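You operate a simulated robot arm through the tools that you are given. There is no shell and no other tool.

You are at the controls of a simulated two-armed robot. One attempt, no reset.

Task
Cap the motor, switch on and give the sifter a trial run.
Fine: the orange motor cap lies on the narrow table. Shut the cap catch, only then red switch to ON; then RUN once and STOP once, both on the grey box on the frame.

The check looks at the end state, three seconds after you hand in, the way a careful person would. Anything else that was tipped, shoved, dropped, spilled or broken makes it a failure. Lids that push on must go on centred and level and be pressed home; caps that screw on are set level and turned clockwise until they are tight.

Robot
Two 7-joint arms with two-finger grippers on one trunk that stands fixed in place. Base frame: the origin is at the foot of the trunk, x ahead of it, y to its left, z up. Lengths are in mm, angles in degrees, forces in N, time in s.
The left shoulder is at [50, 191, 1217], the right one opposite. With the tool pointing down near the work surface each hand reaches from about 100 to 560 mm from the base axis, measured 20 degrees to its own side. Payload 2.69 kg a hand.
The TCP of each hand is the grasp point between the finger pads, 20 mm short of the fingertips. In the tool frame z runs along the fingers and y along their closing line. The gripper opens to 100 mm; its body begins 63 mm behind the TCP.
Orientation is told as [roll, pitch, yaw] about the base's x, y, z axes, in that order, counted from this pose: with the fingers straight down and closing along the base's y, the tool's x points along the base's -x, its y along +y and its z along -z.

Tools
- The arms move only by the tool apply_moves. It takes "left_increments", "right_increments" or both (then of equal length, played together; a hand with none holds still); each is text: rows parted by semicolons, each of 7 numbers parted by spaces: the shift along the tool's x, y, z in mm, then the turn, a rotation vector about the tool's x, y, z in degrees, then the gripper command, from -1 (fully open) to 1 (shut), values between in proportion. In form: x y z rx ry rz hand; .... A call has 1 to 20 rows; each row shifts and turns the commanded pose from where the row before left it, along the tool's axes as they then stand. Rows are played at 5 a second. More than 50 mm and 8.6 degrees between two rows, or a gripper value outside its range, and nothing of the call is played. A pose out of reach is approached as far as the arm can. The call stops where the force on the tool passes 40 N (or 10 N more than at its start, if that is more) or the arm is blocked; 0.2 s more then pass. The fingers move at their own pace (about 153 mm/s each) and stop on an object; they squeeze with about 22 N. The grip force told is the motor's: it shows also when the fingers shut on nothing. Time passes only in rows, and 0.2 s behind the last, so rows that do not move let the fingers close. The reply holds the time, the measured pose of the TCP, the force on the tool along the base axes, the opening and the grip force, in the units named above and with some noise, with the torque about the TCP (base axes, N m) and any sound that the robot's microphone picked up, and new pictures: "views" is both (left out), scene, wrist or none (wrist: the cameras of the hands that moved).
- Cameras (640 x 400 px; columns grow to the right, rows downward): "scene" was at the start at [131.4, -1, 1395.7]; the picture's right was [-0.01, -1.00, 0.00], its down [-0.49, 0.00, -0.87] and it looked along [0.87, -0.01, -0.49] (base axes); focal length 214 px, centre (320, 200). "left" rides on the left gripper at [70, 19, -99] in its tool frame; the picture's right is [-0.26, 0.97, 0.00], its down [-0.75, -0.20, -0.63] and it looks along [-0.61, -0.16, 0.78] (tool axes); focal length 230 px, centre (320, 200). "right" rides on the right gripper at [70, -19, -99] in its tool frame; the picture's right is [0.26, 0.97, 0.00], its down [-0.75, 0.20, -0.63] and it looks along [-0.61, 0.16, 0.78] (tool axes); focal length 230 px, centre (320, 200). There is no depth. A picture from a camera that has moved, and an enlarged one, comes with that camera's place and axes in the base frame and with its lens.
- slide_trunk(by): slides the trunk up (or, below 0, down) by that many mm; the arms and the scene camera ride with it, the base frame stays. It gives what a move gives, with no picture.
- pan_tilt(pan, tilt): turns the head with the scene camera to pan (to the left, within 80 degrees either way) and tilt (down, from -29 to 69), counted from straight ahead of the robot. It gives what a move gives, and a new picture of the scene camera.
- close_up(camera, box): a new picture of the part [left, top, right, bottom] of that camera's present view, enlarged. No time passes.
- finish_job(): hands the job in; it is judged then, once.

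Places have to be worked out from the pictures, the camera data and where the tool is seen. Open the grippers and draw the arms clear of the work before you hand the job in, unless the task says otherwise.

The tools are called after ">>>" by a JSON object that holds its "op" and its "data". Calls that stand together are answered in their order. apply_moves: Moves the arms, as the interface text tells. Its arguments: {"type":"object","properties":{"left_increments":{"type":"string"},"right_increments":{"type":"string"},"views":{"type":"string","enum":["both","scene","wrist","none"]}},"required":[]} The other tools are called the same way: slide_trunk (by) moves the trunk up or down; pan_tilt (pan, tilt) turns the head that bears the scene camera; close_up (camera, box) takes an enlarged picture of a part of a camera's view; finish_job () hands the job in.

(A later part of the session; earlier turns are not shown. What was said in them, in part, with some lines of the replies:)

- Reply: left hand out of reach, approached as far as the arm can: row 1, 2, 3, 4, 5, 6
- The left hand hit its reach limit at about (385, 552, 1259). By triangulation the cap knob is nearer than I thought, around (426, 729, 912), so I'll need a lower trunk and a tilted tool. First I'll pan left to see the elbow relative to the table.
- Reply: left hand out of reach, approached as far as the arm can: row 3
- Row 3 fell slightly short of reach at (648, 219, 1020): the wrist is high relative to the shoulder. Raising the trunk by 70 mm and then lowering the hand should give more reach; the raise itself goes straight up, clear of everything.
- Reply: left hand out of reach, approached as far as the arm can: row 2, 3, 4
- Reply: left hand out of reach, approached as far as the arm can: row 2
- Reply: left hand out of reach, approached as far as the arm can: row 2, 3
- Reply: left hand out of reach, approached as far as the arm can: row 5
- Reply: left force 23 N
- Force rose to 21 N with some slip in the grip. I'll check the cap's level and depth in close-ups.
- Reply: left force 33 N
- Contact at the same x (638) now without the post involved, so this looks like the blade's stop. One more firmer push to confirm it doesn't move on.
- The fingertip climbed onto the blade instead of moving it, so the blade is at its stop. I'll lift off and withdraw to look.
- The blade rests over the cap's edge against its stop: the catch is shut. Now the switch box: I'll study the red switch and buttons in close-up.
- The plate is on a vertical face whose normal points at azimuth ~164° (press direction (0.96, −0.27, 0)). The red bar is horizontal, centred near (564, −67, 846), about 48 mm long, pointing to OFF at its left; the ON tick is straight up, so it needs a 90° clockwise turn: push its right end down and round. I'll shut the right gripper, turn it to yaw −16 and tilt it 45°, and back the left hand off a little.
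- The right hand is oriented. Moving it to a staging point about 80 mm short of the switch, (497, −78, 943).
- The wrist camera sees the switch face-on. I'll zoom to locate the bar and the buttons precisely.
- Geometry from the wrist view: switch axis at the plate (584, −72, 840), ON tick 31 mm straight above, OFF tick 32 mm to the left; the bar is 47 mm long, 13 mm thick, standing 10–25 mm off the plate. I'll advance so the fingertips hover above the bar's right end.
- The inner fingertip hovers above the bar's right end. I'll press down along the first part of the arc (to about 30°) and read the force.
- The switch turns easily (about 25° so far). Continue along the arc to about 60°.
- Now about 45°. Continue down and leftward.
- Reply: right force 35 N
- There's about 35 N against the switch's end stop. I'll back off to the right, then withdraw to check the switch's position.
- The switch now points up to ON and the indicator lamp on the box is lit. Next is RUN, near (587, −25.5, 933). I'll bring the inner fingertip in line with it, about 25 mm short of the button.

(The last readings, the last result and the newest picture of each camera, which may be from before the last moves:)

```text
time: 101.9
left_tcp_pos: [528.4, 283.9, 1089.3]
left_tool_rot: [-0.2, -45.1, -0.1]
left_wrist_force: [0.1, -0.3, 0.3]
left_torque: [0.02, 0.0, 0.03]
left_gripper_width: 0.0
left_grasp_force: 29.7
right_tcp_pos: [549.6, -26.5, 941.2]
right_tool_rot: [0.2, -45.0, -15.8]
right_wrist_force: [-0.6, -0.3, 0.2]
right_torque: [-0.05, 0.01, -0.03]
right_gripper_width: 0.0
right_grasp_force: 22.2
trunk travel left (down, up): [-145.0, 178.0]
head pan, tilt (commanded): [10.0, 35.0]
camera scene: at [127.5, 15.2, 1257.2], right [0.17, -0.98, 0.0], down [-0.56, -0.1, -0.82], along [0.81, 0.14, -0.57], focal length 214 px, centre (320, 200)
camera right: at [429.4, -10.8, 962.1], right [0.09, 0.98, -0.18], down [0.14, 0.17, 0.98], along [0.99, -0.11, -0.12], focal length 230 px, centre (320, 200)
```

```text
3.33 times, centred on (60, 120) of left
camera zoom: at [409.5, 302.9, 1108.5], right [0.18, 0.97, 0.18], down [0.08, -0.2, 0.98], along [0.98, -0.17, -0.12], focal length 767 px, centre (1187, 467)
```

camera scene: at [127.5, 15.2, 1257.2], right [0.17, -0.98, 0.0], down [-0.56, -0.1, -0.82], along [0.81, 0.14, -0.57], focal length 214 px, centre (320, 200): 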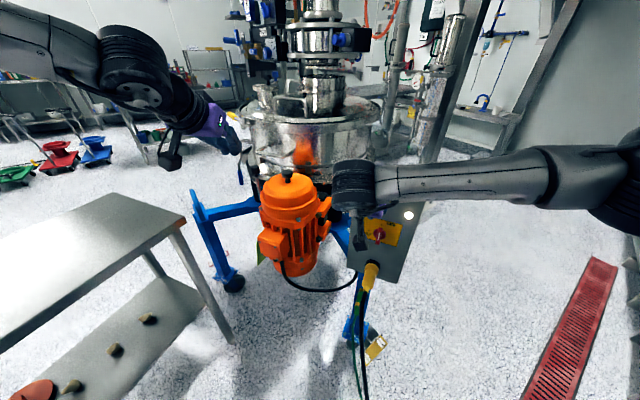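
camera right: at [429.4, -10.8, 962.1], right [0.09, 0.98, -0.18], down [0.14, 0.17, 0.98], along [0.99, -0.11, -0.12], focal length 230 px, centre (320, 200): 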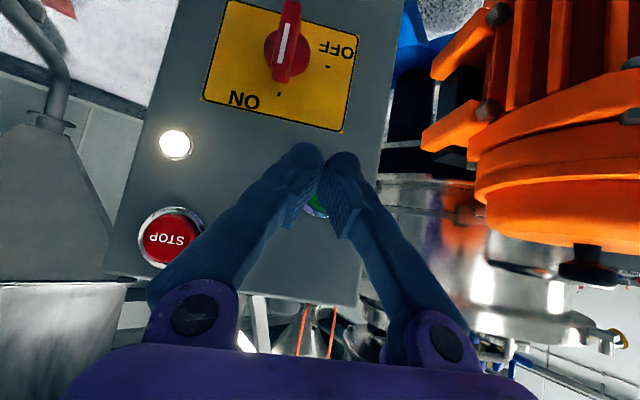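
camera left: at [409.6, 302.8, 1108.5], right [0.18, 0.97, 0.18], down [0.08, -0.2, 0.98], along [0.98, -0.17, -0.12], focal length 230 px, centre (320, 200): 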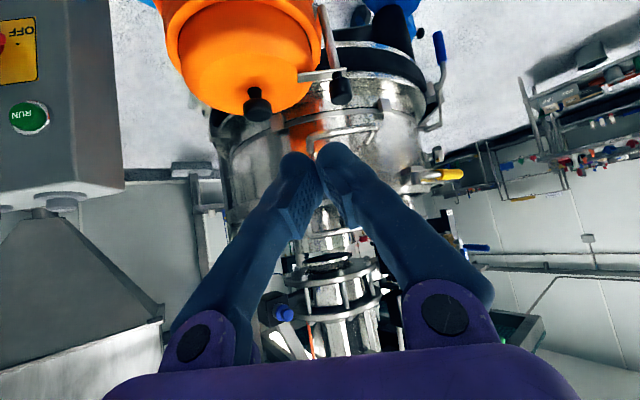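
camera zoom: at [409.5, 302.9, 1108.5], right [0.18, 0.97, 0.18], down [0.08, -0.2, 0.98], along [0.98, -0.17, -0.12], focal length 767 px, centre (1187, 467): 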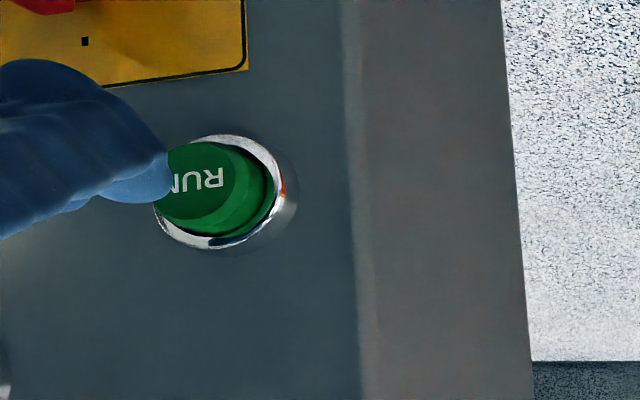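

The switch is on ON with the lamp lit. The inner (left) fingertip is lined up with RUN along the press direction. I'll approach to a few millimetres short.

>>> {"op": "apply_moves", "data": {"right_increments": "-7.4 0 5.3 0 0 0 1; -7.4 0 5.3 0 0 0 1; 0 0 0 0 0 0 1", "views": "none"}}

>>> {"op": "close_up", "data": {"camera": "left", "box": [0, 60, 120, 180]}}

>>> {"op": "close_up", "data": {"camera": "right", "box": [260, 100, 420, 220]}}

```text
time: 102.7
left_tcp_pos: [527.8, 285.1, 1090.5]
left_tool_rot: [-0.1, -45.2, 0.0]
left_wrist_force: [-0.3, 0.4, 0.0]
left_torque: [0.01, -0.03, 0.03]
left_gripper_width: 0.0
left_grasp_force: 29.8
right_tcp_pos: [567.3, -29.7, 945.2]
right_tool_rot: [0.1, -45.0, -15.8]
right_wrist_force: [-5.8, 0.3, -2.2]
right_torque: [0.0, 0.07, 0.01]
right_gripper_width: 0.0
right_grasp_force: 22.0
trunk travel left (down, up): [-145.0, 178.0]
head pan, tilt (commanded): [10.0, 35.0]
heard: click
```

```text
3.33 times, centred on (60, 120) of left
camera zoom: at [409.3, 302.9, 1108.6], right [0.18, 0.97, 0.18], down [0.08, -0.2, 0.98], along [0.98, -0.17, -0.12], focal length 767 px, centre (1187, 467)
```

zoom: 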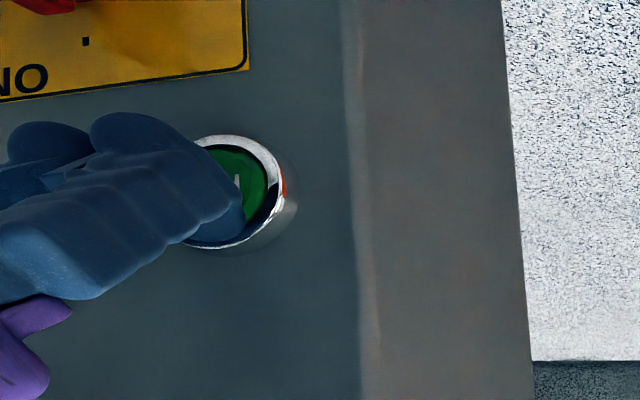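

```text
3.33 times, centred on (340, 160) of right
camera zoom: at [447.2, -15.0, 966.5], right [0.08, 0.98, -0.18], down [0.14, 0.17, 0.98], along [0.99, -0.11, -0.12], focal length 767 px, centre (253, 333)
```

zoom: 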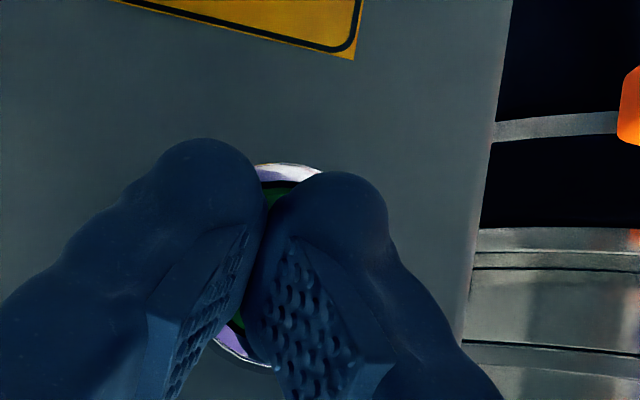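

A click was heard: RUN has been pressed (−6 N). I'll back straight off along the press direction without touching it again.

>>> {"op": "apply_moves", "data": {"right_increments": "10 0 -10 0 0 0 1; 14 0 -14 0 0 0 1; 10 0 -10 0 0 0 1; 0 0 0 0 0 0 1; 0 0 0 0 0 0 1", "views": "both"}}

>>> {"op": "close_up", "data": {"camera": "left", "box": [0, 0, 120, 180]}}

>>> {"op": "close_up", "data": {"camera": "right", "box": [100, 0, 420, 280]}}

```text
time: 103.9
left_tcp_pos: [528.2, 283.7, 1088.9]
left_tool_rot: [-0.2, -45.3, 0.1]
left_wrist_force: [-0.8, -1.4, 0.1]
left_torque: [0.01, -0.02, 0.0]
left_gripper_width: 0.1
left_grasp_force: 29.4
right_tcp_pos: [522.0, -17.9, 944.9]
right_tool_rot: [0.1, -45.0, -15.8]
right_wrist_force: [-0.4, 0.2, 0.8]
right_torque: [-0.01, 0.02, 0.02]
right_gripper_width: 0.1
right_grasp_force: 22.6
trunk travel left (down, up): [-145.0, 178.0]
head pan, tilt (commanded): [10.0, 35.0]
camera scene: at [127.5, 15.1, 1257.2], right [0.17, -0.98, 0.0], down [-0.56, -0.1, -0.82], along [0.81, 0.14, -0.57], focal length 214 px, centre (320, 200)
camera right: at [402.1, -1.6, 966.0], right [0.09, 0.98, -0.18], down [0.14, 0.17, 0.98], along [0.99, -0.11, -0.12], focal length 230 px, centre (320, 200)
```

scene: 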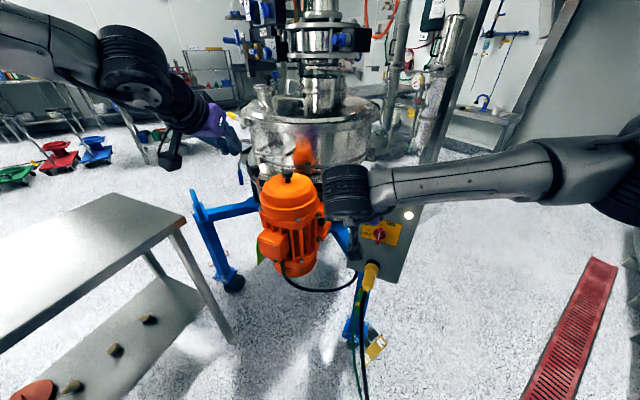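
right: 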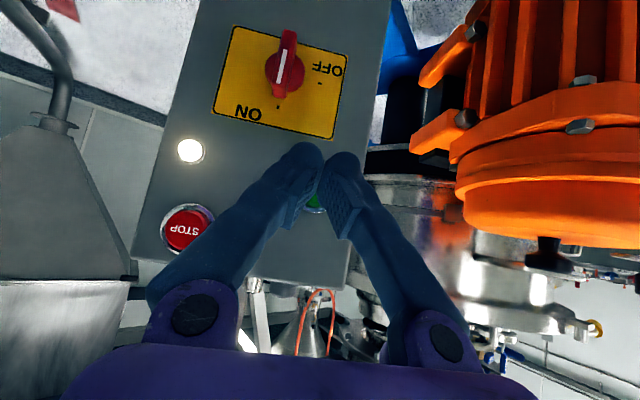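

```text
2.22 times, centred on (60, 90) of left
camera zoom: at [409.5, 302.9, 1108.5], right [0.18, 0.97, 0.18], down [0.08, -0.2, 0.98], along [0.98, -0.17, -0.12], focal length 511 px, centre (898, 444)
```

zoom: 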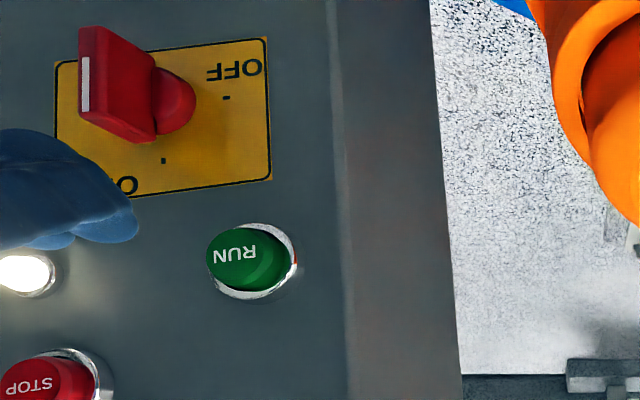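

```text
1.43 times, centred on (260, 140) of right
camera zoom: at [402.1, -1.6, 966.0], right [0.09, 0.98, -0.18], down [0.14, 0.17, 0.98], along [0.99, -0.11, -0.12], focal length 329 px, centre (406, 286)
```

zoom: 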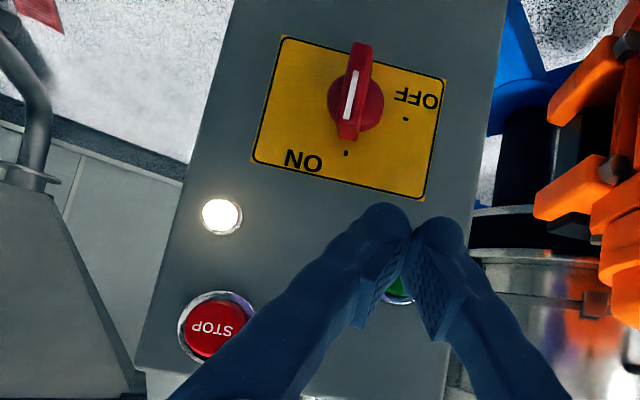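

RUN has sprung back out and the lamp is still lit. I'll wait a second to let the trial run go, and listen.

>>> {"op": "apply_moves", "data": {"right_increments": "0 0 0 0 0 0 1; 0 0 0 0 0 0 1; 0 0 0 0 0 0 1; 0 0 0 0 0 0 1; 0 0 0 0 0 0 1; 0 0 0 0 0 0 1", "views": "scene"}}

>>> {"op": "close_up", "data": {"camera": "scene", "box": [240, 155, 320, 215]}}

```text
time: 105.3
left_tcp_pos: [527.9, 284.6, 1090.1]
left_tool_rot: [-0.2, -45.2, -0.1]
left_wrist_force: [1.1, -0.6, 0.1]
left_torque: [-0.03, 0.01, 0.0]
left_gripper_width: 0.1
left_grasp_force: 29.7
right_tcp_pos: [521.5, -16.2, 943.7]
right_tool_rot: [0.1, -45.1, -15.8]
right_wrist_force: [-0.2, -0.5, -0.1]
right_torque: [0.01, 0.0, 0.04]
right_gripper_width: 0.0
right_grasp_force: 22.0
trunk travel left (down, up): [-145.0, 178.0]
head pan, tilt (commanded): [10.0, 35.0]
camera scene: at [127.5, 15.1, 1257.2], right [0.17, -0.98, 0.0], down [-0.56, -0.1, -0.82], along [0.81, 0.14, -0.57], focal length 214 px, centre (320, 200)
```

scene: 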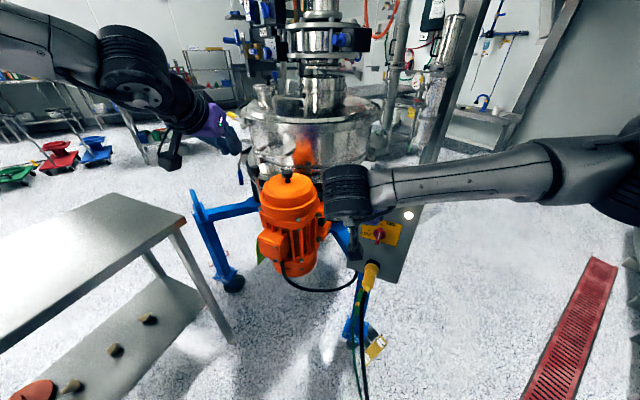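

```text
6.67 times, centred on (280, 185) of scene
camera zoom: at [127.5, 15.1, 1257.2], right [0.17, -0.98, 0.0], down [-0.56, -0.1, -0.82], along [0.81, 0.14, -0.57], focal length 1430 px, centre (587, 300)
```

zoom: 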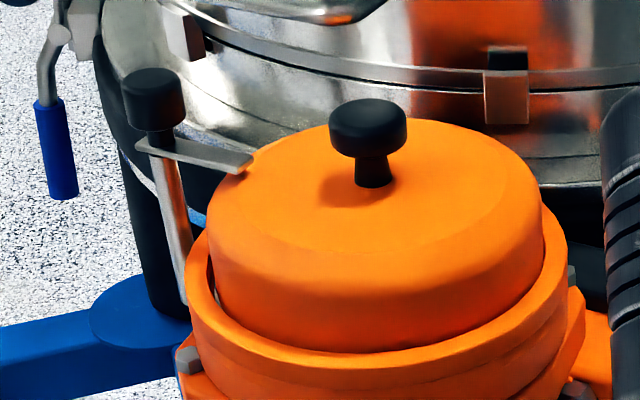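

The gap around the cap looks a little different from before; I'll look closer at the cap and ring to see whether the machine is vibrating or the cap has shifted.

>>> {"op": "close_up", "data": {"camera": "scene", "box": [256, 165, 326, 209]}}

>>> {"op": "close_up", "data": {"camera": "scene", "box": [258, 185, 274, 195]}}

>>> {"op": "close_up", "data": {"camera": "left", "box": [140, 0, 360, 130]}}

```text
9.09 times, centred on (291, 187) of scene
camera zoom: at [127.5, 15.1, 1257.2], right [0.17, -0.98, 0.0], down [-0.56, -0.1, -0.82], along [0.81, 0.14, -0.57], focal length 1950 px, centre (584, 318)
```

zoom: 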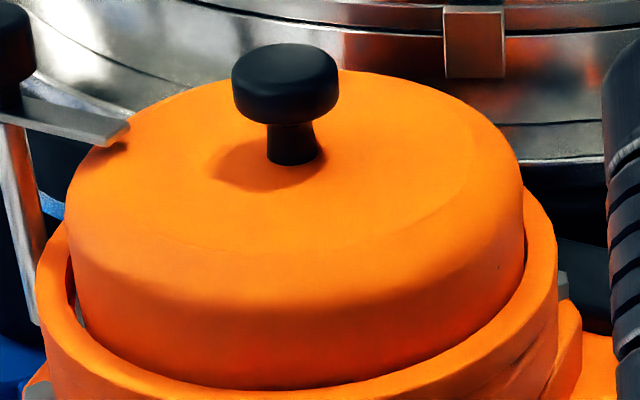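

```text
16.00 times, centred on (266, 190) of scene
camera zoom: at [127.5, 15.1, 1257.2], right [0.17, -0.98, 0.0], down [-0.56, -0.1, -0.82], along [0.81, 0.14, -0.57], focal length 3432 px, centre (1184, 360)
```

zoom: 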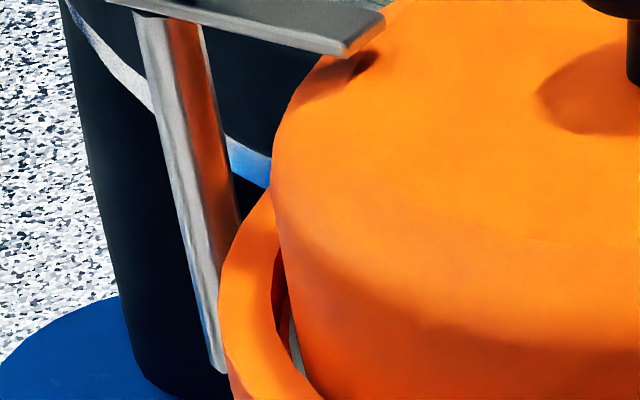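

```text
2.91 times, centred on (250, 65) of left
camera zoom: at [409.5, 302.8, 1108.5], right [0.18, 0.97, 0.18], down [0.08, -0.2, 0.98], along [0.98, -0.17, -0.12], focal length 669 px, centre (524, 593)
```

zoom: 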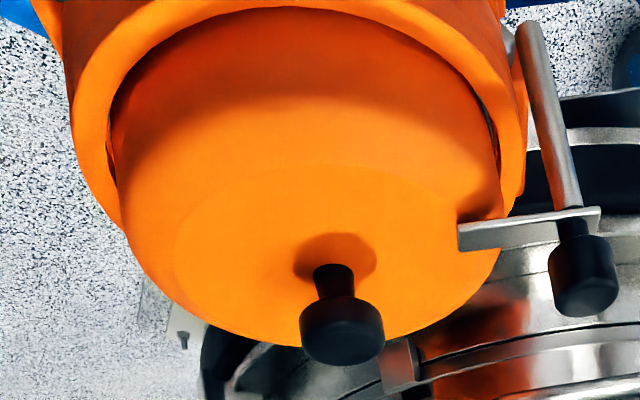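

The cap sits inside the ring with the blade over it, unchanged. Now STOP, near (570, −112, 987): I'll move the right hand in front of it at a safe distance.

>>> {"op": "apply_moves", "data": {"right_increments": "-11.4 -23.5 -8.6 0 0 0 1; -11.4 -23.5 -8.6 0 0 0 1; -11.4 -23.5 -8.6 0 0 0 1; -11.4 -23.5 -8.6 0 0 0 1; 0 0 0 0 0 0 1; 0 0 0 0 0 0 1", "views": "both"}}

>>> {"op": "close_up", "data": {"camera": "right", "box": [230, 80, 430, 240]}}

>>> {"op": "close_up", "data": {"camera": "scene", "box": [340, 140, 440, 240]}}

```text
time: 106.7
left_tcp_pos: [528.9, 283.2, 1090.7]
left_tool_rot: [-0.1, -45.3, 0.0]
left_wrist_force: [0.0, -0.9, 0.1]
left_torque: [0.02, 0.03, 0.01]
left_gripper_width: 0.1
left_grasp_force: 29.7
right_tcp_pos: [502.7, -112.3, 1004.7]
right_tool_rot: [0.1, -45.0, -15.8]
right_wrist_force: [0.2, -0.4, -0.6]
right_torque: [0.01, 0.01, -0.01]
right_gripper_width: 0.0
right_grasp_force: 21.9
trunk travel left (down, up): [-145.0, 178.0]
head pan, tilt (commanded): [10.0, 35.0]
camera scene: at [127.5, 15.0, 1257.2], right [0.17, -0.98, 0.0], down [-0.56, -0.1, -0.82], along [0.81, 0.14, -0.57], focal length 214 px, centre (320, 200)
camera right: at [383.3, -96.7, 1024.6], right [0.09, 0.98, -0.18], down [0.14, 0.17, 0.98], along [0.99, -0.11, -0.12], focal length 230 px, centre (320, 200)
```

scene: 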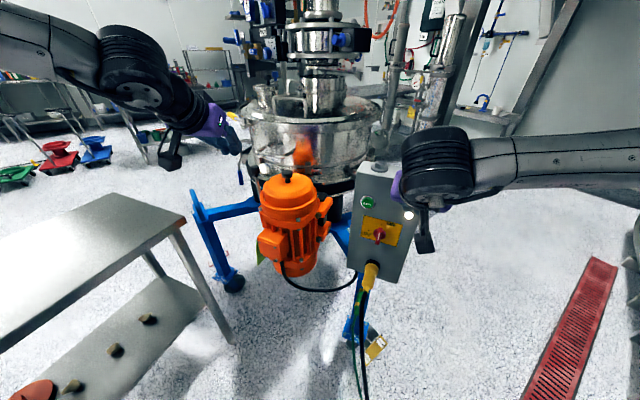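
right: 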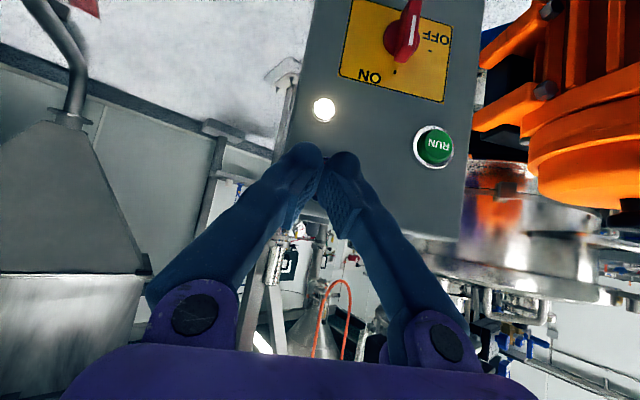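

```text
2.50 times, centred on (330, 160) of right
camera zoom: at [383.3, -96.7, 1024.6], right [0.09, 0.98, -0.18], down [0.14, 0.17, 0.98], along [0.99, -0.11, -0.12], focal length 575 px, centre (295, 300)
```

zoom: 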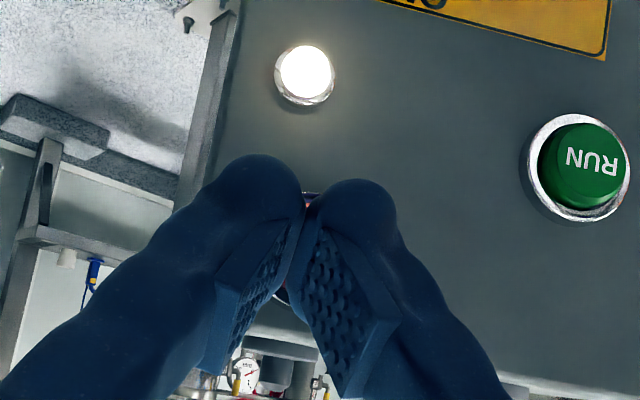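

```text
4.00 times, centred on (390, 190) of scene
camera zoom: at [127.5, 15.0, 1257.2], right [0.17, -0.98, 0.0], down [-0.56, -0.1, -0.82], along [0.81, 0.14, -0.57], focal length 858 px, centre (40, 240)
```

zoom: 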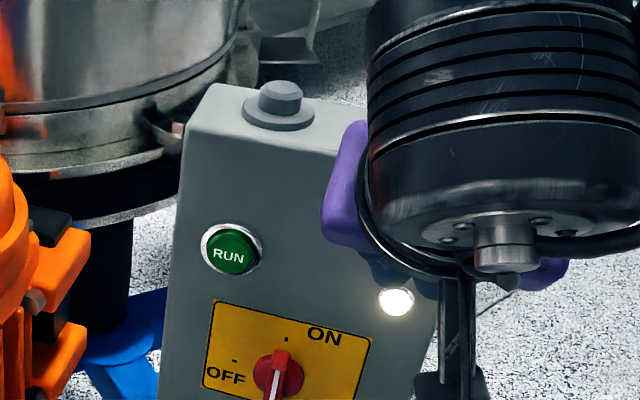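

STOP is behind the fingertips as intended. I'll lower 5 mm, shift 4 mm left and advance to about 15 mm short of where contact is expected.

>>> {"op": "apply_moves", "data": {"right_increments": "3.9 4 3.9 0 0 0 1; -7.8 0 7.8 0 0 0 1; -7.8 0 7.8 0 0 0 1; 0 0 0 0 0 0 1; 0 0 0 0 0 0 1", "views": "wrist"}}

>>> {"op": "close_up", "data": {"camera": "right", "box": [250, 120, 410, 240]}}

>>> {"op": "close_up", "data": {"camera": "left", "box": [0, 60, 100, 200]}}

```text
time: 107.9
left_tcp_pos: [529.4, 285.2, 1090.2]
left_tool_rot: [-0.1, -45.3, 0.0]
left_wrist_force: [-0.4, 1.0, 0.0]
left_torque: [-0.03, 0.03, 0.03]
left_gripper_width: 0.0
left_grasp_force: 29.6
right_tcp_pos: [525.5, -112.2, 996.6]
right_tool_rot: [0.1, -45.1, -15.8]
right_wrist_force: [-0.2, 0.1, -0.3]
right_torque: [0.0, 0.0, 0.01]
right_gripper_width: 0.0
right_grasp_force: 22.0
trunk travel left (down, up): [-145.0, 178.0]
head pan, tilt (commanded): [10.0, 35.0]
camera right: at [405.9, -97.1, 1017.3], right [0.09, 0.98, -0.18], down [0.14, 0.17, 0.98], along [0.99, -0.11, -0.12], focal length 230 px, centre (320, 200)
```

right: 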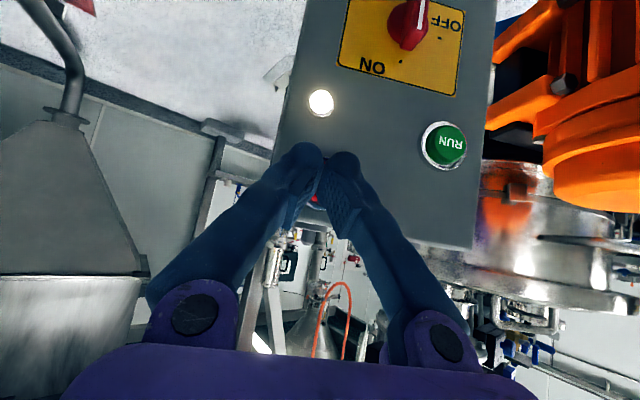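

```text
3.33 times, centred on (330, 180) of right
camera zoom: at [405.9, -97.1, 1017.3], right [0.09, 0.98, -0.18], down [0.14, 0.17, 0.98], along [0.99, -0.11, -0.12], focal length 767 px, centre (287, 267)
```

zoom: 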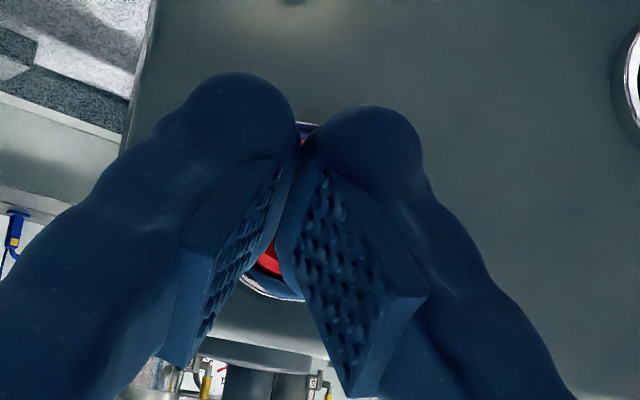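

```text
2.86 times, centred on (50, 130) of left
camera zoom: at [409.5, 302.8, 1108.5], right [0.18, 0.97, 0.18], down [0.08, -0.2, 0.98], along [0.98, -0.17, -0.12], focal length 657 px, centre (1091, 400)
```

zoom: 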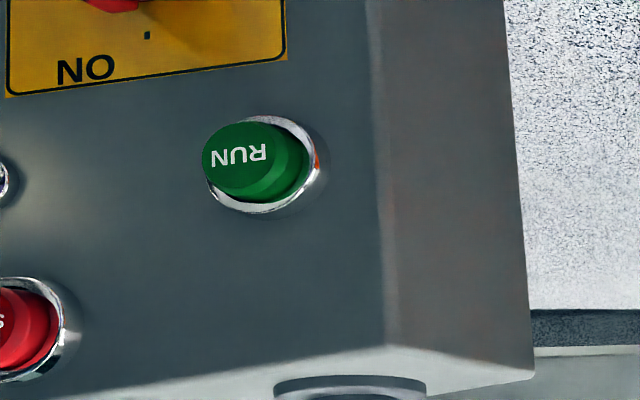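

STOP's centre is near (567, −116, 986); I'll shift 5 mm right so the inner fingertip is on its centre, then press slowly in small steps until it clicks.

>>> {"op": "apply_moves", "data": {"right_increments": "0 -5 0 0 0 0 1; -3.5 0 3.5 0 0 0 1; -3.5 0 3.5 0 0 0 1; 0 0 0 0 0 0 1", "views": "none"}}

>>> {"op": "close_up", "data": {"camera": "right", "box": [250, 120, 410, 240]}}

```text
time: 108.9
left_tcp_pos: [527.2, 283.9, 1090.1]
left_tool_rot: [-0.3, -45.2, 0.0]
left_wrist_force: [0.4, 0.0, -0.5]
left_torque: [0.0, -0.01, -0.01]
left_gripper_width: 0.1
left_grasp_force: 29.8
right_tcp_pos: [533.9, -120.9, 996.0]
right_tool_rot: [0.1, -45.0, -15.8]
right_wrist_force: [-0.6, 0.7, -0.8]
right_torque: [0.0, 0.01, 0.04]
right_gripper_width: 0.2
right_grasp_force: 22.0
trunk travel left (down, up): [-145.0, 178.0]
head pan, tilt (commanded): [10.0, 35.0]
```

```text
3.33 times, centred on (330, 180) of right
camera zoom: at [414.5, -104.9, 1017.6], right [0.09, 0.98, -0.18], down [0.14, 0.17, 0.98], along [0.99, -0.11, -0.12], focal length 767 px, centre (287, 267)
```

zoom: 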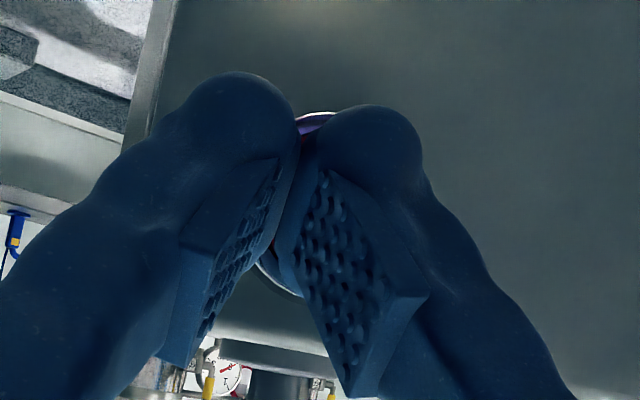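

Another 6 mm to the right will put the inner fingertip on STOP's centre; then I advance in small steps.

>>> {"op": "apply_moves", "data": {"right_increments": "0 -6 0 0 0 0 1; -1.4 0 1.4 0 0 0 1; -1.4 0 1.4 0 0 0 1; 0 0 0 0 0 0 1", "views": "none"}}

```text
time: 109.9
left_tcp_pos: [527.6, 284.8, 1090.2]
left_tool_rot: [-0.2, -45.2, 0.0]
left_wrist_force: [-0.1, 0.5, 0.6]
left_torque: [0.02, 0.03, 0.02]
left_gripper_width: 0.1
left_grasp_force: 29.5
right_tcp_pos: [535.7, -126.8, 997.0]
right_tool_rot: [0.1, -45.0, -15.8]
right_wrist_force: [0.4, -0.2, 0.4]
right_torque: [0.0, 0.0, 0.03]
right_gripper_width: 0.3
right_grasp_force: 21.9
trunk travel left (down, up): [-145.0, 178.0]
head pan, tilt (commanded): [10.0, 35.0]
```

No contact yet. Advance 2 mm at a time.

>>> {"op": "apply_moves", "data": {"right_increments": "-1.4 0 1.4 0 0 0 1; 0 0 0 0 0 0 1", "views": "none"}}

>>> {"op": "apply_moves", "data": {"right_increments": "-1.4 0 1.4 0 0 0 1; 0 0 0 0 0 0 1", "views": "none"}}

```text
time: 110.5
left_tcp_pos: [527.7, 283.0, 1090.0]
left_tool_rot: [-0.2, -45.2, 0.0]
left_wrist_force: [-0.9, 0.4, -0.2]
left_torque: [0.05, 0.02, -0.02]
left_gripper_width: 0.1
left_grasp_force: 29.3
right_tcp_pos: [537.3, -127.9, 997.0]
right_tool_rot: [0.1, -45.0, -15.7]
right_wrist_force: [-0.3, -1.0, 0.5]
right_torque: [0.02, -0.01, -0.03]
right_gripper_width: 0.0
right_grasp_force: 21.7
trunk travel left (down, up): [-145.0, 178.0]
head pan, tilt (commanded): [10.0, 35.0]
```

```text
time: 111.1
left_tcp_pos: [528.7, 284.4, 1088.5]
left_tool_rot: [-0.2, -45.2, 0.0]
left_wrist_force: [0.2, -0.2, -0.7]
left_torque: [-0.04, -0.02, 0.01]
left_gripper_width: 0.0
left_grasp_force: 29.6
right_tcp_pos: [539.3, -127.4, 996.4]
right_tool_rot: [0.2, -45.0, -15.7]
right_wrist_force: [0.1, 0.5, 0.6]
right_torque: [-0.01, -0.01, 0.03]
right_gripper_width: 0.1
right_grasp_force: 22.4
trunk travel left (down, up): [-145.0, 178.0]
head pan, tilt (commanded): [10.0, 35.0]
```

Still free at a distance where RUN had clicked; a quick look before going on.

>>> {"op": "close_up", "data": {"camera": "right", "box": [250, 120, 410, 240]}}

>>> {"op": "close_up", "data": {"camera": "left", "box": [0, 80, 60, 200]}}

>>> {"op": "close_up", "data": {"camera": "scene", "box": [370, 140, 440, 230]}}

```text
3.33 times, centred on (330, 180) of right
camera zoom: at [420.4, -112.3, 1018.1], right [0.09, 0.98, -0.18], down [0.14, 0.17, 0.98], along [0.99, -0.11, -0.12], focal length 767 px, centre (287, 267)
```

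zoom: 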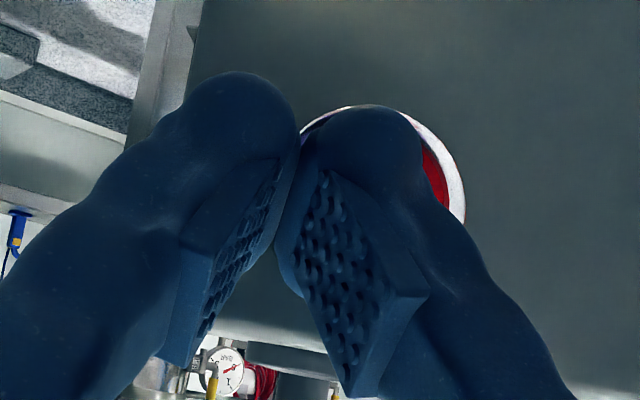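

```text
3.33 times, centred on (30, 140) of left
camera zoom: at [409.5, 302.8, 1108.5], right [0.18, 0.97, 0.18], down [0.08, -0.2, 0.98], along [0.98, -0.17, -0.12], focal length 767 px, centre (1287, 400)
```

zoom: 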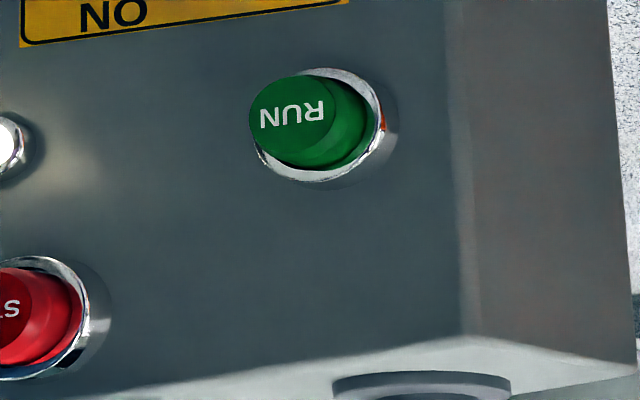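

```text
4.44 times, centred on (405, 185) of scene
camera zoom: at [127.5, 15.1, 1257.2], right [0.17, -0.98, 0.0], down [-0.56, -0.1, -0.82], along [0.81, 0.14, -0.57], focal length 953 px, centre (-58, 267)
```

zoom: 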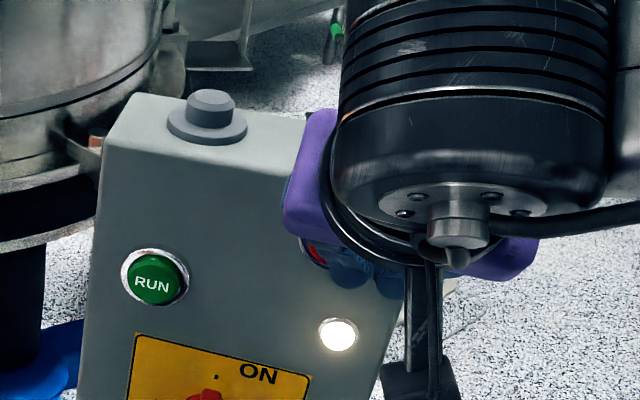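

The clearer view shows STOP's centre about 7 mm left of the inner fingertip: I had overshot. I'll back off 6 mm, shift 7 mm left and 3 mm up, then look again.

>>> {"op": "apply_moves", "data": {"right_increments": "4.2 0 -4.2 0 0 0 1; -2.1 7 -2.1 0 0 0 1; 0 0 0 0 0 0 1; 0 0 0 0 0 0 1", "views": "none"}}

>>> {"op": "close_up", "data": {"camera": "right", "box": [250, 120, 410, 240]}}

```text
time: 112.1
left_tcp_pos: [527.8, 284.2, 1090.2]
left_tool_rot: [-0.2, -45.2, 0.0]
left_wrist_force: [0.5, -0.1, -0.3]
left_torque: [0.04, -0.02, 0.01]
left_gripper_width: 0.0
left_grasp_force: 30.0
right_tcp_pos: [537.6, -118.9, 1000.1]
right_tool_rot: [0.1, -45.1, -15.8]
right_wrist_force: [-0.5, 0.0, 0.1]
right_torque: [0.01, 0.02, 0.02]
right_gripper_width: 0.0
right_grasp_force: 21.6
trunk travel left (down, up): [-145.0, 178.0]
head pan, tilt (commanded): [10.0, 35.0]
```

```text
3.33 times, centred on (330, 180) of right
camera zoom: at [416.6, -103.8, 1021.3], right [0.09, 0.98, -0.18], down [0.14, 0.17, 0.98], along [0.99, -0.11, -0.12], focal length 767 px, centre (287, 267)
```

zoom: 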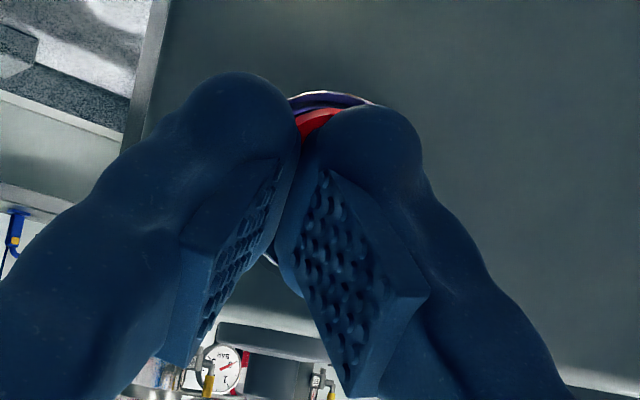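

Well aligned now. Press in 2 mm steps.

>>> {"op": "apply_moves", "data": {"right_increments": "-1.4 0 1.4 0 0 0 1; -1.4 0 1.4 0 0 0 1; 0 0 0 0 0 0 1", "views": "none"}}

```text
time: 112.9
left_tcp_pos: [529.0, 284.1, 1089.1]
left_tool_rot: [-0.2, -45.2, 0.0]
left_wrist_force: [-0.4, 0.6, 0.0]
left_torque: [0.02, -0.05, -0.02]
left_gripper_width: 0.0
left_grasp_force: 29.8
right_tcp_pos: [540.7, -119.4, 999.1]
right_tool_rot: [0.1, -45.1, -15.8]
right_wrist_force: [0.5, 0.5, 0.5]
right_torque: [-0.02, 0.02, 0.0]
right_gripper_width: 0.1
right_grasp_force: 21.9
trunk travel left (down, up): [-145.0, 178.0]
head pan, tilt (commanded): [10.0, 35.0]
```

No contact yet; another 2 mm, then again if still free.

>>> {"op": "apply_moves", "data": {"right_increments": "-1.4 0 1.4 0 0 0 1; 0 0 0 0 0 0 1", "views": "none"}}

```text
time: 113.5
left_tcp_pos: [529.1, 284.1, 1090.9]
left_tool_rot: [-0.1, -45.3, 0.0]
left_wrist_force: [0.8, 0.3, 0.6]
left_torque: [0.02, 0.0, 0.01]
left_gripper_width: 0.1
left_grasp_force: 28.9
right_tcp_pos: [541.7, -120.5, 1000.5]
right_tool_rot: [0.1, -45.0, -15.8]
right_wrist_force: [0.0, 0.6, -0.4]
right_torque: [0.0, -0.01, 0.01]
right_gripper_width: 0.0
right_grasp_force: 22.1
trunk travel left (down, up): [-145.0, 178.0]
head pan, tilt (commanded): [10.0, 35.0]
```

>>> {"op": "apply_moves", "data": {"right_increments": "-1.4 0 1.4 0 0 0 1; 0 0 0 0 0 0 1", "views": "none"}}

```text
time: 114.1
left_tcp_pos: [527.6, 283.4, 1088.3]
left_tool_rot: [-0.3, -45.1, 0.1]
left_wrist_force: [0.1, -0.1, 0.0]
left_torque: [-0.02, 0.0, -0.01]
left_gripper_width: 0.0
left_grasp_force: 29.4
right_tcp_pos: [543.6, -121.0, 1000.3]
right_tool_rot: [0.3, -45.0, -15.8]
right_wrist_force: [-1.2, 1.3, 0.0]
right_torque: [-0.03, 0.01, 0.02]
right_gripper_width: 0.1
right_grasp_force: 22.1
trunk travel left (down, up): [-145.0, 178.0]
head pan, tilt (commanded): [10.0, 35.0]
```

A slight force begins (−1.2, +1.3 N), so the fingertip is touching STOP. Another 2 mm.

>>> {"op": "apply_moves", "data": {"right_increments": "-1.4 0 1.4 0 0 0 1; 0 0 0 0 0 0 1", "views": "none"}}

```text
time: 114.7
left_tcp_pos: [527.9, 283.6, 1089.8]
left_tool_rot: [-0.1, -45.2, -0.1]
left_wrist_force: [-0.5, 0.4, 0.4]
left_torque: [-0.01, -0.02, -0.01]
left_gripper_width: 0.0
left_grasp_force: 29.8
right_tcp_pos: [544.8, -121.5, 1000.9]
right_tool_rot: [0.1, -45.0, -15.8]
right_wrist_force: [-3.1, -0.8, 0.3]
right_torque: [-0.01, -0.01, 0.01]
right_gripper_width: 0.2
right_grasp_force: 22.1
trunk travel left (down, up): [-145.0, 178.0]
head pan, tilt (commanded): [10.0, 35.0]
heard: click
```

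A click: STOP has been pressed once. Back straight off.

>>> {"op": "apply_moves", "data": {"right_increments": "7 0 -7 0 0 0 1; 14 0 -14 0 0 0 1; 14 0 -14 0 0 0 1; 14 0 -14 0 0 0 1; 0 0 0 0 0 0 1", "views": "both"}}

>>> {"op": "close_up", "data": {"camera": "right", "box": [200, 0, 480, 220]}}

>>> {"op": "close_up", "data": {"camera": "scene", "box": [240, 155, 320, 215]}}

```text
time: 115.9
left_tcp_pos: [529.3, 284.3, 1089.5]
left_tool_rot: [0.0, -45.1, 0.0]
left_wrist_force: [-0.2, 0.4, 0.8]
left_torque: [0.0, 0.0, 0.0]
left_gripper_width: 0.0
left_grasp_force: 29.8
right_tcp_pos: [475.0, -103.7, 998.4]
right_tool_rot: [0.2, -45.0, -15.8]
right_wrist_force: [0.5, 0.1, -0.4]
right_torque: [0.01, 0.04, 0.01]
right_gripper_width: 0.3
right_grasp_force: 22.5
trunk travel left (down, up): [-145.0, 178.0]
head pan, tilt (commanded): [10.0, 35.0]
camera scene: at [127.6, 15.0, 1257.2], right [0.17, -0.98, 0.0], down [-0.56, -0.1, -0.82], along [0.81, 0.14, -0.57], focal length 214 px, centre (320, 200)
camera right: at [356.5, -89.2, 1020.0], right [0.09, 0.98, -0.18], down [0.14, 0.17, 0.98], along [0.99, -0.11, -0.12], focal length 230 px, centre (320, 200)
```

scene: 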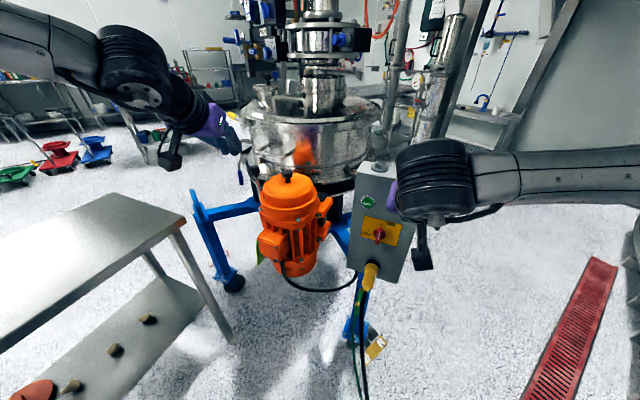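
right: 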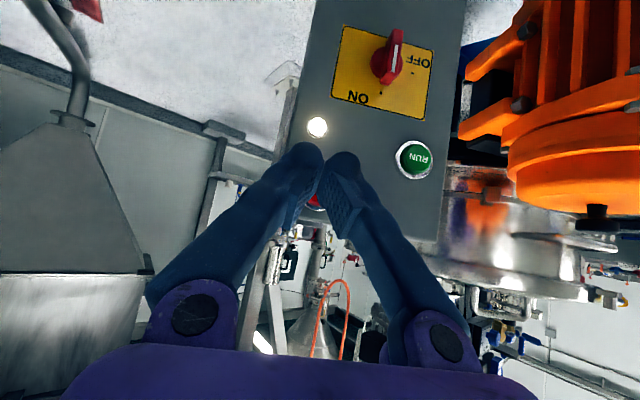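

```text
1.82 times, centred on (340, 110) of right
camera zoom: at [356.5, -89.2, 1020.0], right [0.09, 0.98, -0.18], down [0.14, 0.17, 0.98], along [0.99, -0.11, -0.12], focal length 418 px, centre (284, 364)
```

zoom: 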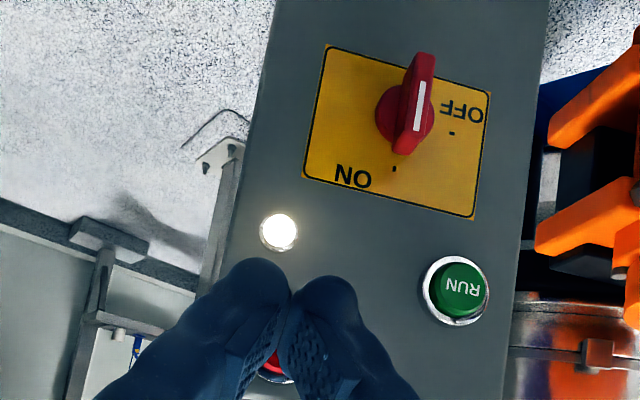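

```text
6.67 times, centred on (280, 185) of scene
camera zoom: at [127.6, 15.0, 1257.2], right [0.17, -0.98, 0.0], down [-0.56, -0.1, -0.82], along [0.81, 0.14, -0.57], focal length 1430 px, centre (587, 300)
```

zoom: 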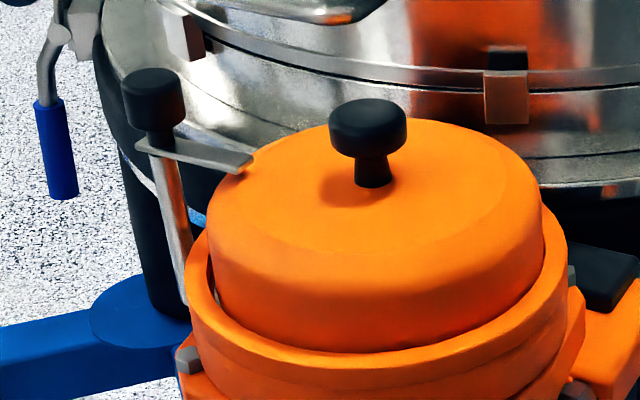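

Both presses are done, the switch is at ON and the lamp is lit. Before finishing I'll verify the cap's centring and level at high zoom.

>>> {"op": "close_up", "data": {"camera": "scene", "box": [258, 188, 274, 198]}}

>>> {"op": "close_up", "data": {"camera": "scene", "box": [304, 185, 320, 195]}}

>>> {"op": "close_up", "data": {"camera": "left", "box": [140, 0, 360, 130]}}

```text
16.00 times, centred on (266, 193) of scene
camera zoom: at [127.6, 15.0, 1257.2], right [0.17, -0.98, 0.0], down [-0.56, -0.1, -0.82], along [0.81, 0.14, -0.57], focal length 3432 px, centre (1184, 312)
```

zoom: 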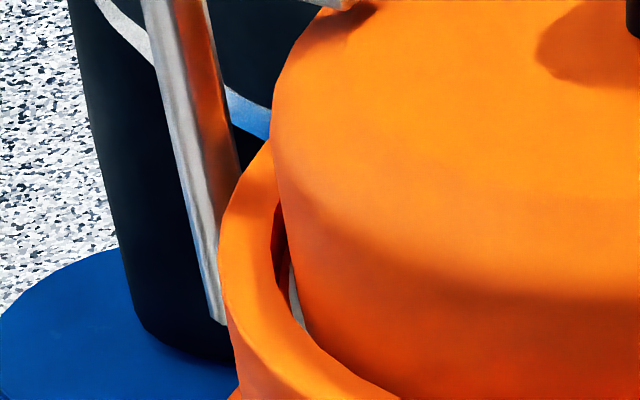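

```text
16.00 times, centred on (312, 190) of scene
camera zoom: at [127.6, 15.0, 1257.2], right [0.17, -0.98, 0.0], down [-0.56, -0.1, -0.82], along [0.81, 0.14, -0.57], focal length 3432 px, centre (448, 360)
```

zoom: 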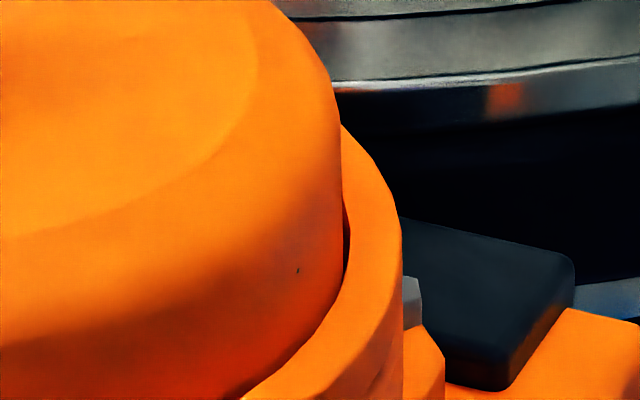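

```text
2.91 times, centred on (250, 65) of left
camera zoom: at [409.5, 302.8, 1108.5], right [0.18, 0.97, 0.18], down [0.08, -0.2, 0.98], along [0.98, -0.17, -0.12], focal length 669 px, centre (524, 593)
```

zoom: 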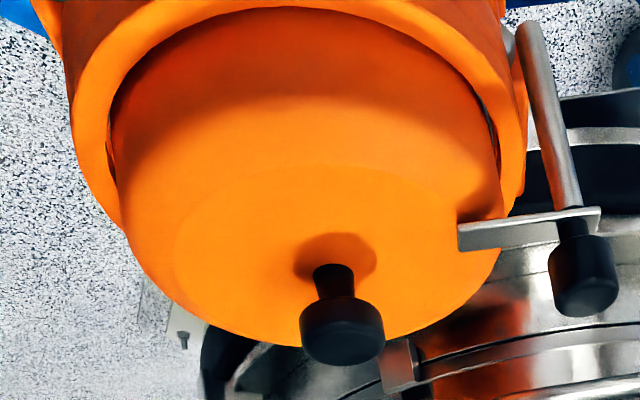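

The cap is within about 1 mm of centre and even all around, the blade is against its stop over it, the switch is on ON with the lamp lit, and RUN and STOP clicked once each. Now I'll draw both arms clear and then open the grippers.

>>> {"op": "apply_moves", "data": {"right_increments": "-7 0 -28 0 0 0 1; -7 0 -28 0 0 0 1; -7 0 -28 0 0 0 1; -7 0 -28 0 0 0 1; 0 0 0 0 0 0 -1; 0 0 0 0 0 0 -1; 0 0 0 0 0 0 -1", "left_increments": "4.7 0 -33 0 0 0 1; 4.7 0 -33 0 0 0 1; 4.7 0 -33 0 0 0 1; 0 0 -30 0 0 0 1; 0 0 0 0 0 0 -1; 0 0 0 0 0 0 -1; 0 0 0 0 0 0 -1", "views": "both"}}

>>> {"op": "close_up", "data": {"camera": "scene", "box": [230, 140, 440, 290]}}

>>> {"op": "close_up", "data": {"camera": "right", "box": [250, 0, 500, 200]}}

>>> {"op": "close_up", "data": {"camera": "left", "box": [140, 0, 400, 160]}}

```text
time: 117.5
left_tcp_pos: [425.3, 283.6, 1168.8]
left_tool_rot: [-0.2, -45.2, 0.0]
left_wrist_force: [-0.5, 0.5, -0.2]
left_torque: [0.03, 0.01, 0.02]
left_gripper_width: 100.2
left_grasp_force: 0.0
right_tcp_pos: [419.2, -85.0, 1097.3]
right_tool_rot: [0.0, -45.0, -15.8]
right_wrist_force: [0.5, 0.4, 0.0]
right_torque: [-0.04, -0.02, 0.01]
right_gripper_width: 100.0
right_grasp_force: 0.0
trunk travel left (down, up): [-145.0, 178.0]
head pan, tilt (commanded): [10.0, 35.0]
camera scene: at [127.6, 15.1, 1257.2], right [0.17, -0.98, 0.0], down [-0.56, -0.1, -0.82], along [0.81, 0.14, -0.57], focal length 214 px, centre (320, 200)
camera right: at [300.6, -70.0, 1118.5], right [0.09, 0.98, -0.18], down [0.14, 0.17, 0.98], along [0.99, -0.11, -0.12], focal length 230 px, centre (320, 200)
camera left: at [307.3, 303.8, 1188.0], right [0.18, 0.97, 0.18], down [0.08, -0.2, 0.98], along [0.98, -0.17, -0.12], focal length 230 px, centre (320, 200)
```

scene: 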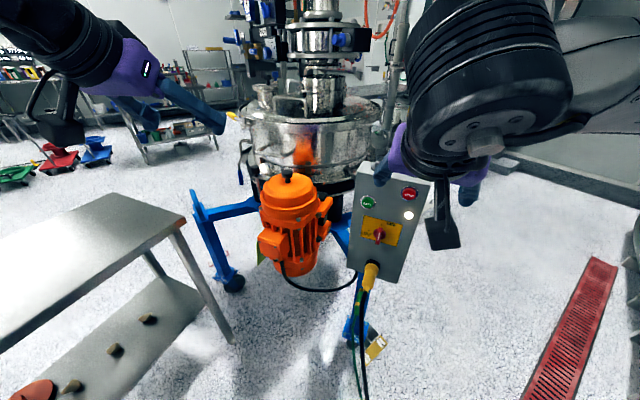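
right: 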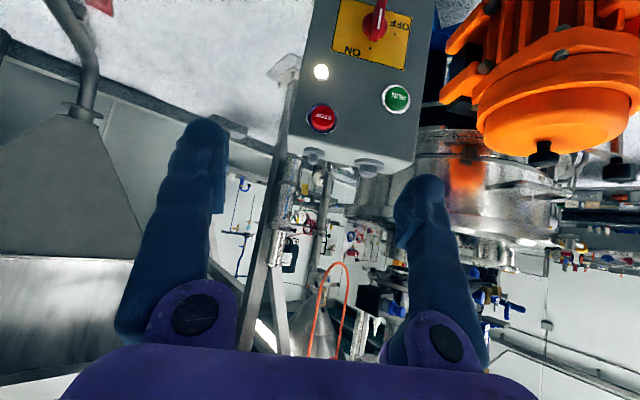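
left: 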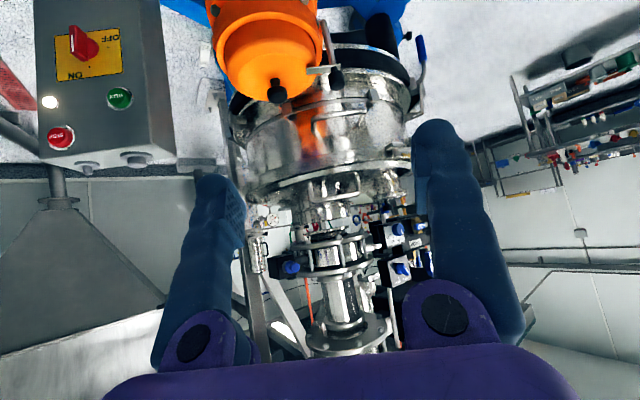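

```text
2.67 times, centred on (335, 215) of scene
camera zoom: at [127.6, 15.1, 1257.2], right [0.17, -0.98, 0.0], down [-0.56, -0.1, -0.82], along [0.81, 0.14, -0.57], focal length 572 px, centre (280, 160)
```

zoom: 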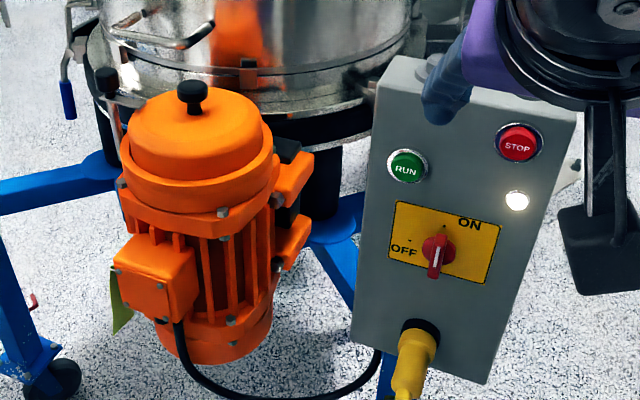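

```text
2.00 times, centred on (375, 100) of right
camera zoom: at [300.6, -70.0, 1118.5], right [0.09, 0.98, -0.18], down [0.14, 0.17, 0.98], along [0.99, -0.11, -0.12], focal length 460 px, centre (210, 400)
```

zoom: 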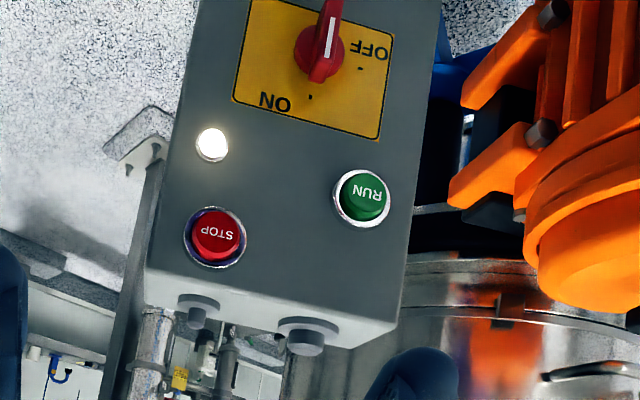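

```text
2.46 times, centred on (270, 80) of left
camera zoom: at [307.3, 303.8, 1188.0], right [0.18, 0.97, 0.18], down [0.08, -0.2, 0.98], along [0.98, -0.17, -0.12], focal length 566 px, centre (443, 495)
```

zoom: 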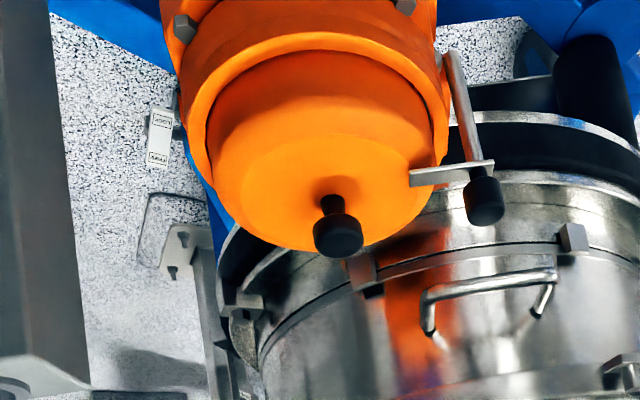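

Everything reads right: cap seated, blade over it, switch on ON with the lamp lit, both buttons out. I'll draw the right hand a bit further back before handing in.

>>> {"op": "apply_moves", "data": {"right_increments": "10 0 -30 0 0 0 -1; 10 0 -30 0 0 0 -1; 0 0 0 0 0 0 -1; 0 0 0 0 0 0 -1; 0 0 0 0 0 0 -1", "left_increments": "5 0 -20 0 0 0 -1; 5 0 -20 0 0 0 -1; 0 0 0 0 0 0 -1; 0 0 0 0 0 0 -1; 0 0 0 0 0 0 -1", "views": "scene"}}

>>> {"op": "close_up", "data": {"camera": "scene", "box": [230, 150, 330, 220]}}

```text
time: 118.7
left_tcp_pos: [392.6, 287.3, 1191.0]
left_tool_rot: [-0.2, -45.1, 0.0]
left_wrist_force: [0.2, -0.5, -0.1]
left_torque: [0.01, -0.03, 0.01]
left_gripper_width: 100.1
left_grasp_force: 0.1
right_tcp_pos: [366.0, -71.6, 1127.1]
right_tool_rot: [0.0, -45.0, -15.9]
right_wrist_force: [-0.7, -0.6, 0.1]
right_torque: [0.03, 0.0, 0.01]
right_gripper_width: 100.0
right_grasp_force: 0.1
trunk travel left (down, up): [-145.0, 178.0]
head pan, tilt (commanded): [10.0, 35.0]
camera scene: at [127.6, 15.0, 1257.2], right [0.17, -0.98, 0.0], down [-0.56, -0.1, -0.82], along [0.81, 0.14, -0.57], focal length 214 px, centre (320, 200)
```

scene: 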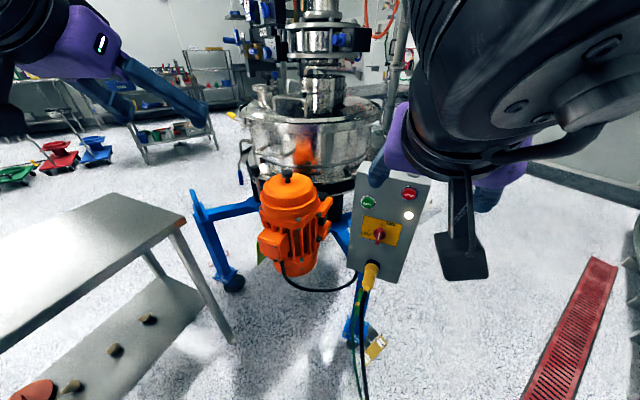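

```text
5.71 times, centred on (280, 185) of scene
camera zoom: at [127.6, 15.0, 1257.2], right [0.17, -0.98, 0.0], down [-0.56, -0.1, -0.82], along [0.81, 0.14, -0.57], focal length 1226 px, centre (549, 286)
```

zoom: 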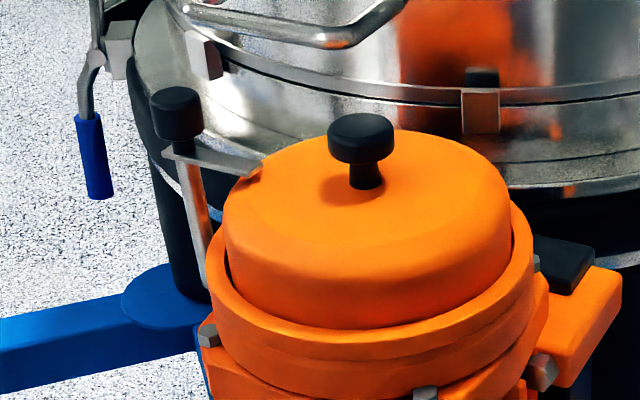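

The final view shows the cap level in the ring and the catch blade over it. The switch is on ON with the lamp lit, both grippers are open and both arms are clear. Handing in.

>>> {"op": "finish_job", "data": {}}

```text
The job is handed in.
```

I capped the motor, shut the catch, switched on, and pressed RUN once and STOP once. The job is handed in, but I have no result from the check yet.

- **Cap:** It sits level in the motor ring, about 1 mm off centre. It did not move any further when I pressed down with about 31 N. I first picked it up at a tilt that could not reach the motor, so I set it back on the table and regripped it.
- **Catch:** I pushed the blade round until it stopped, and it now lies over the cap's edge. It points about 8° short of the cap's centre, and firmer pushing did not move it further.
- **Switch:** The red switch points to ON and the lamp on the box is lit. I turned it only after the catch was shut. At the end stop I pushed with about 35 N, and the motor and ring looked about 1 mm out of place afterwards.
- **Trial run:** RUN and STOP each gave one click and sprang back out. I heard no motor sound in between, so I can't confirm the sifter actually ran.

Both grippers are open and the arms are drawn back. I saw nothing tipped, dropped or spilled.
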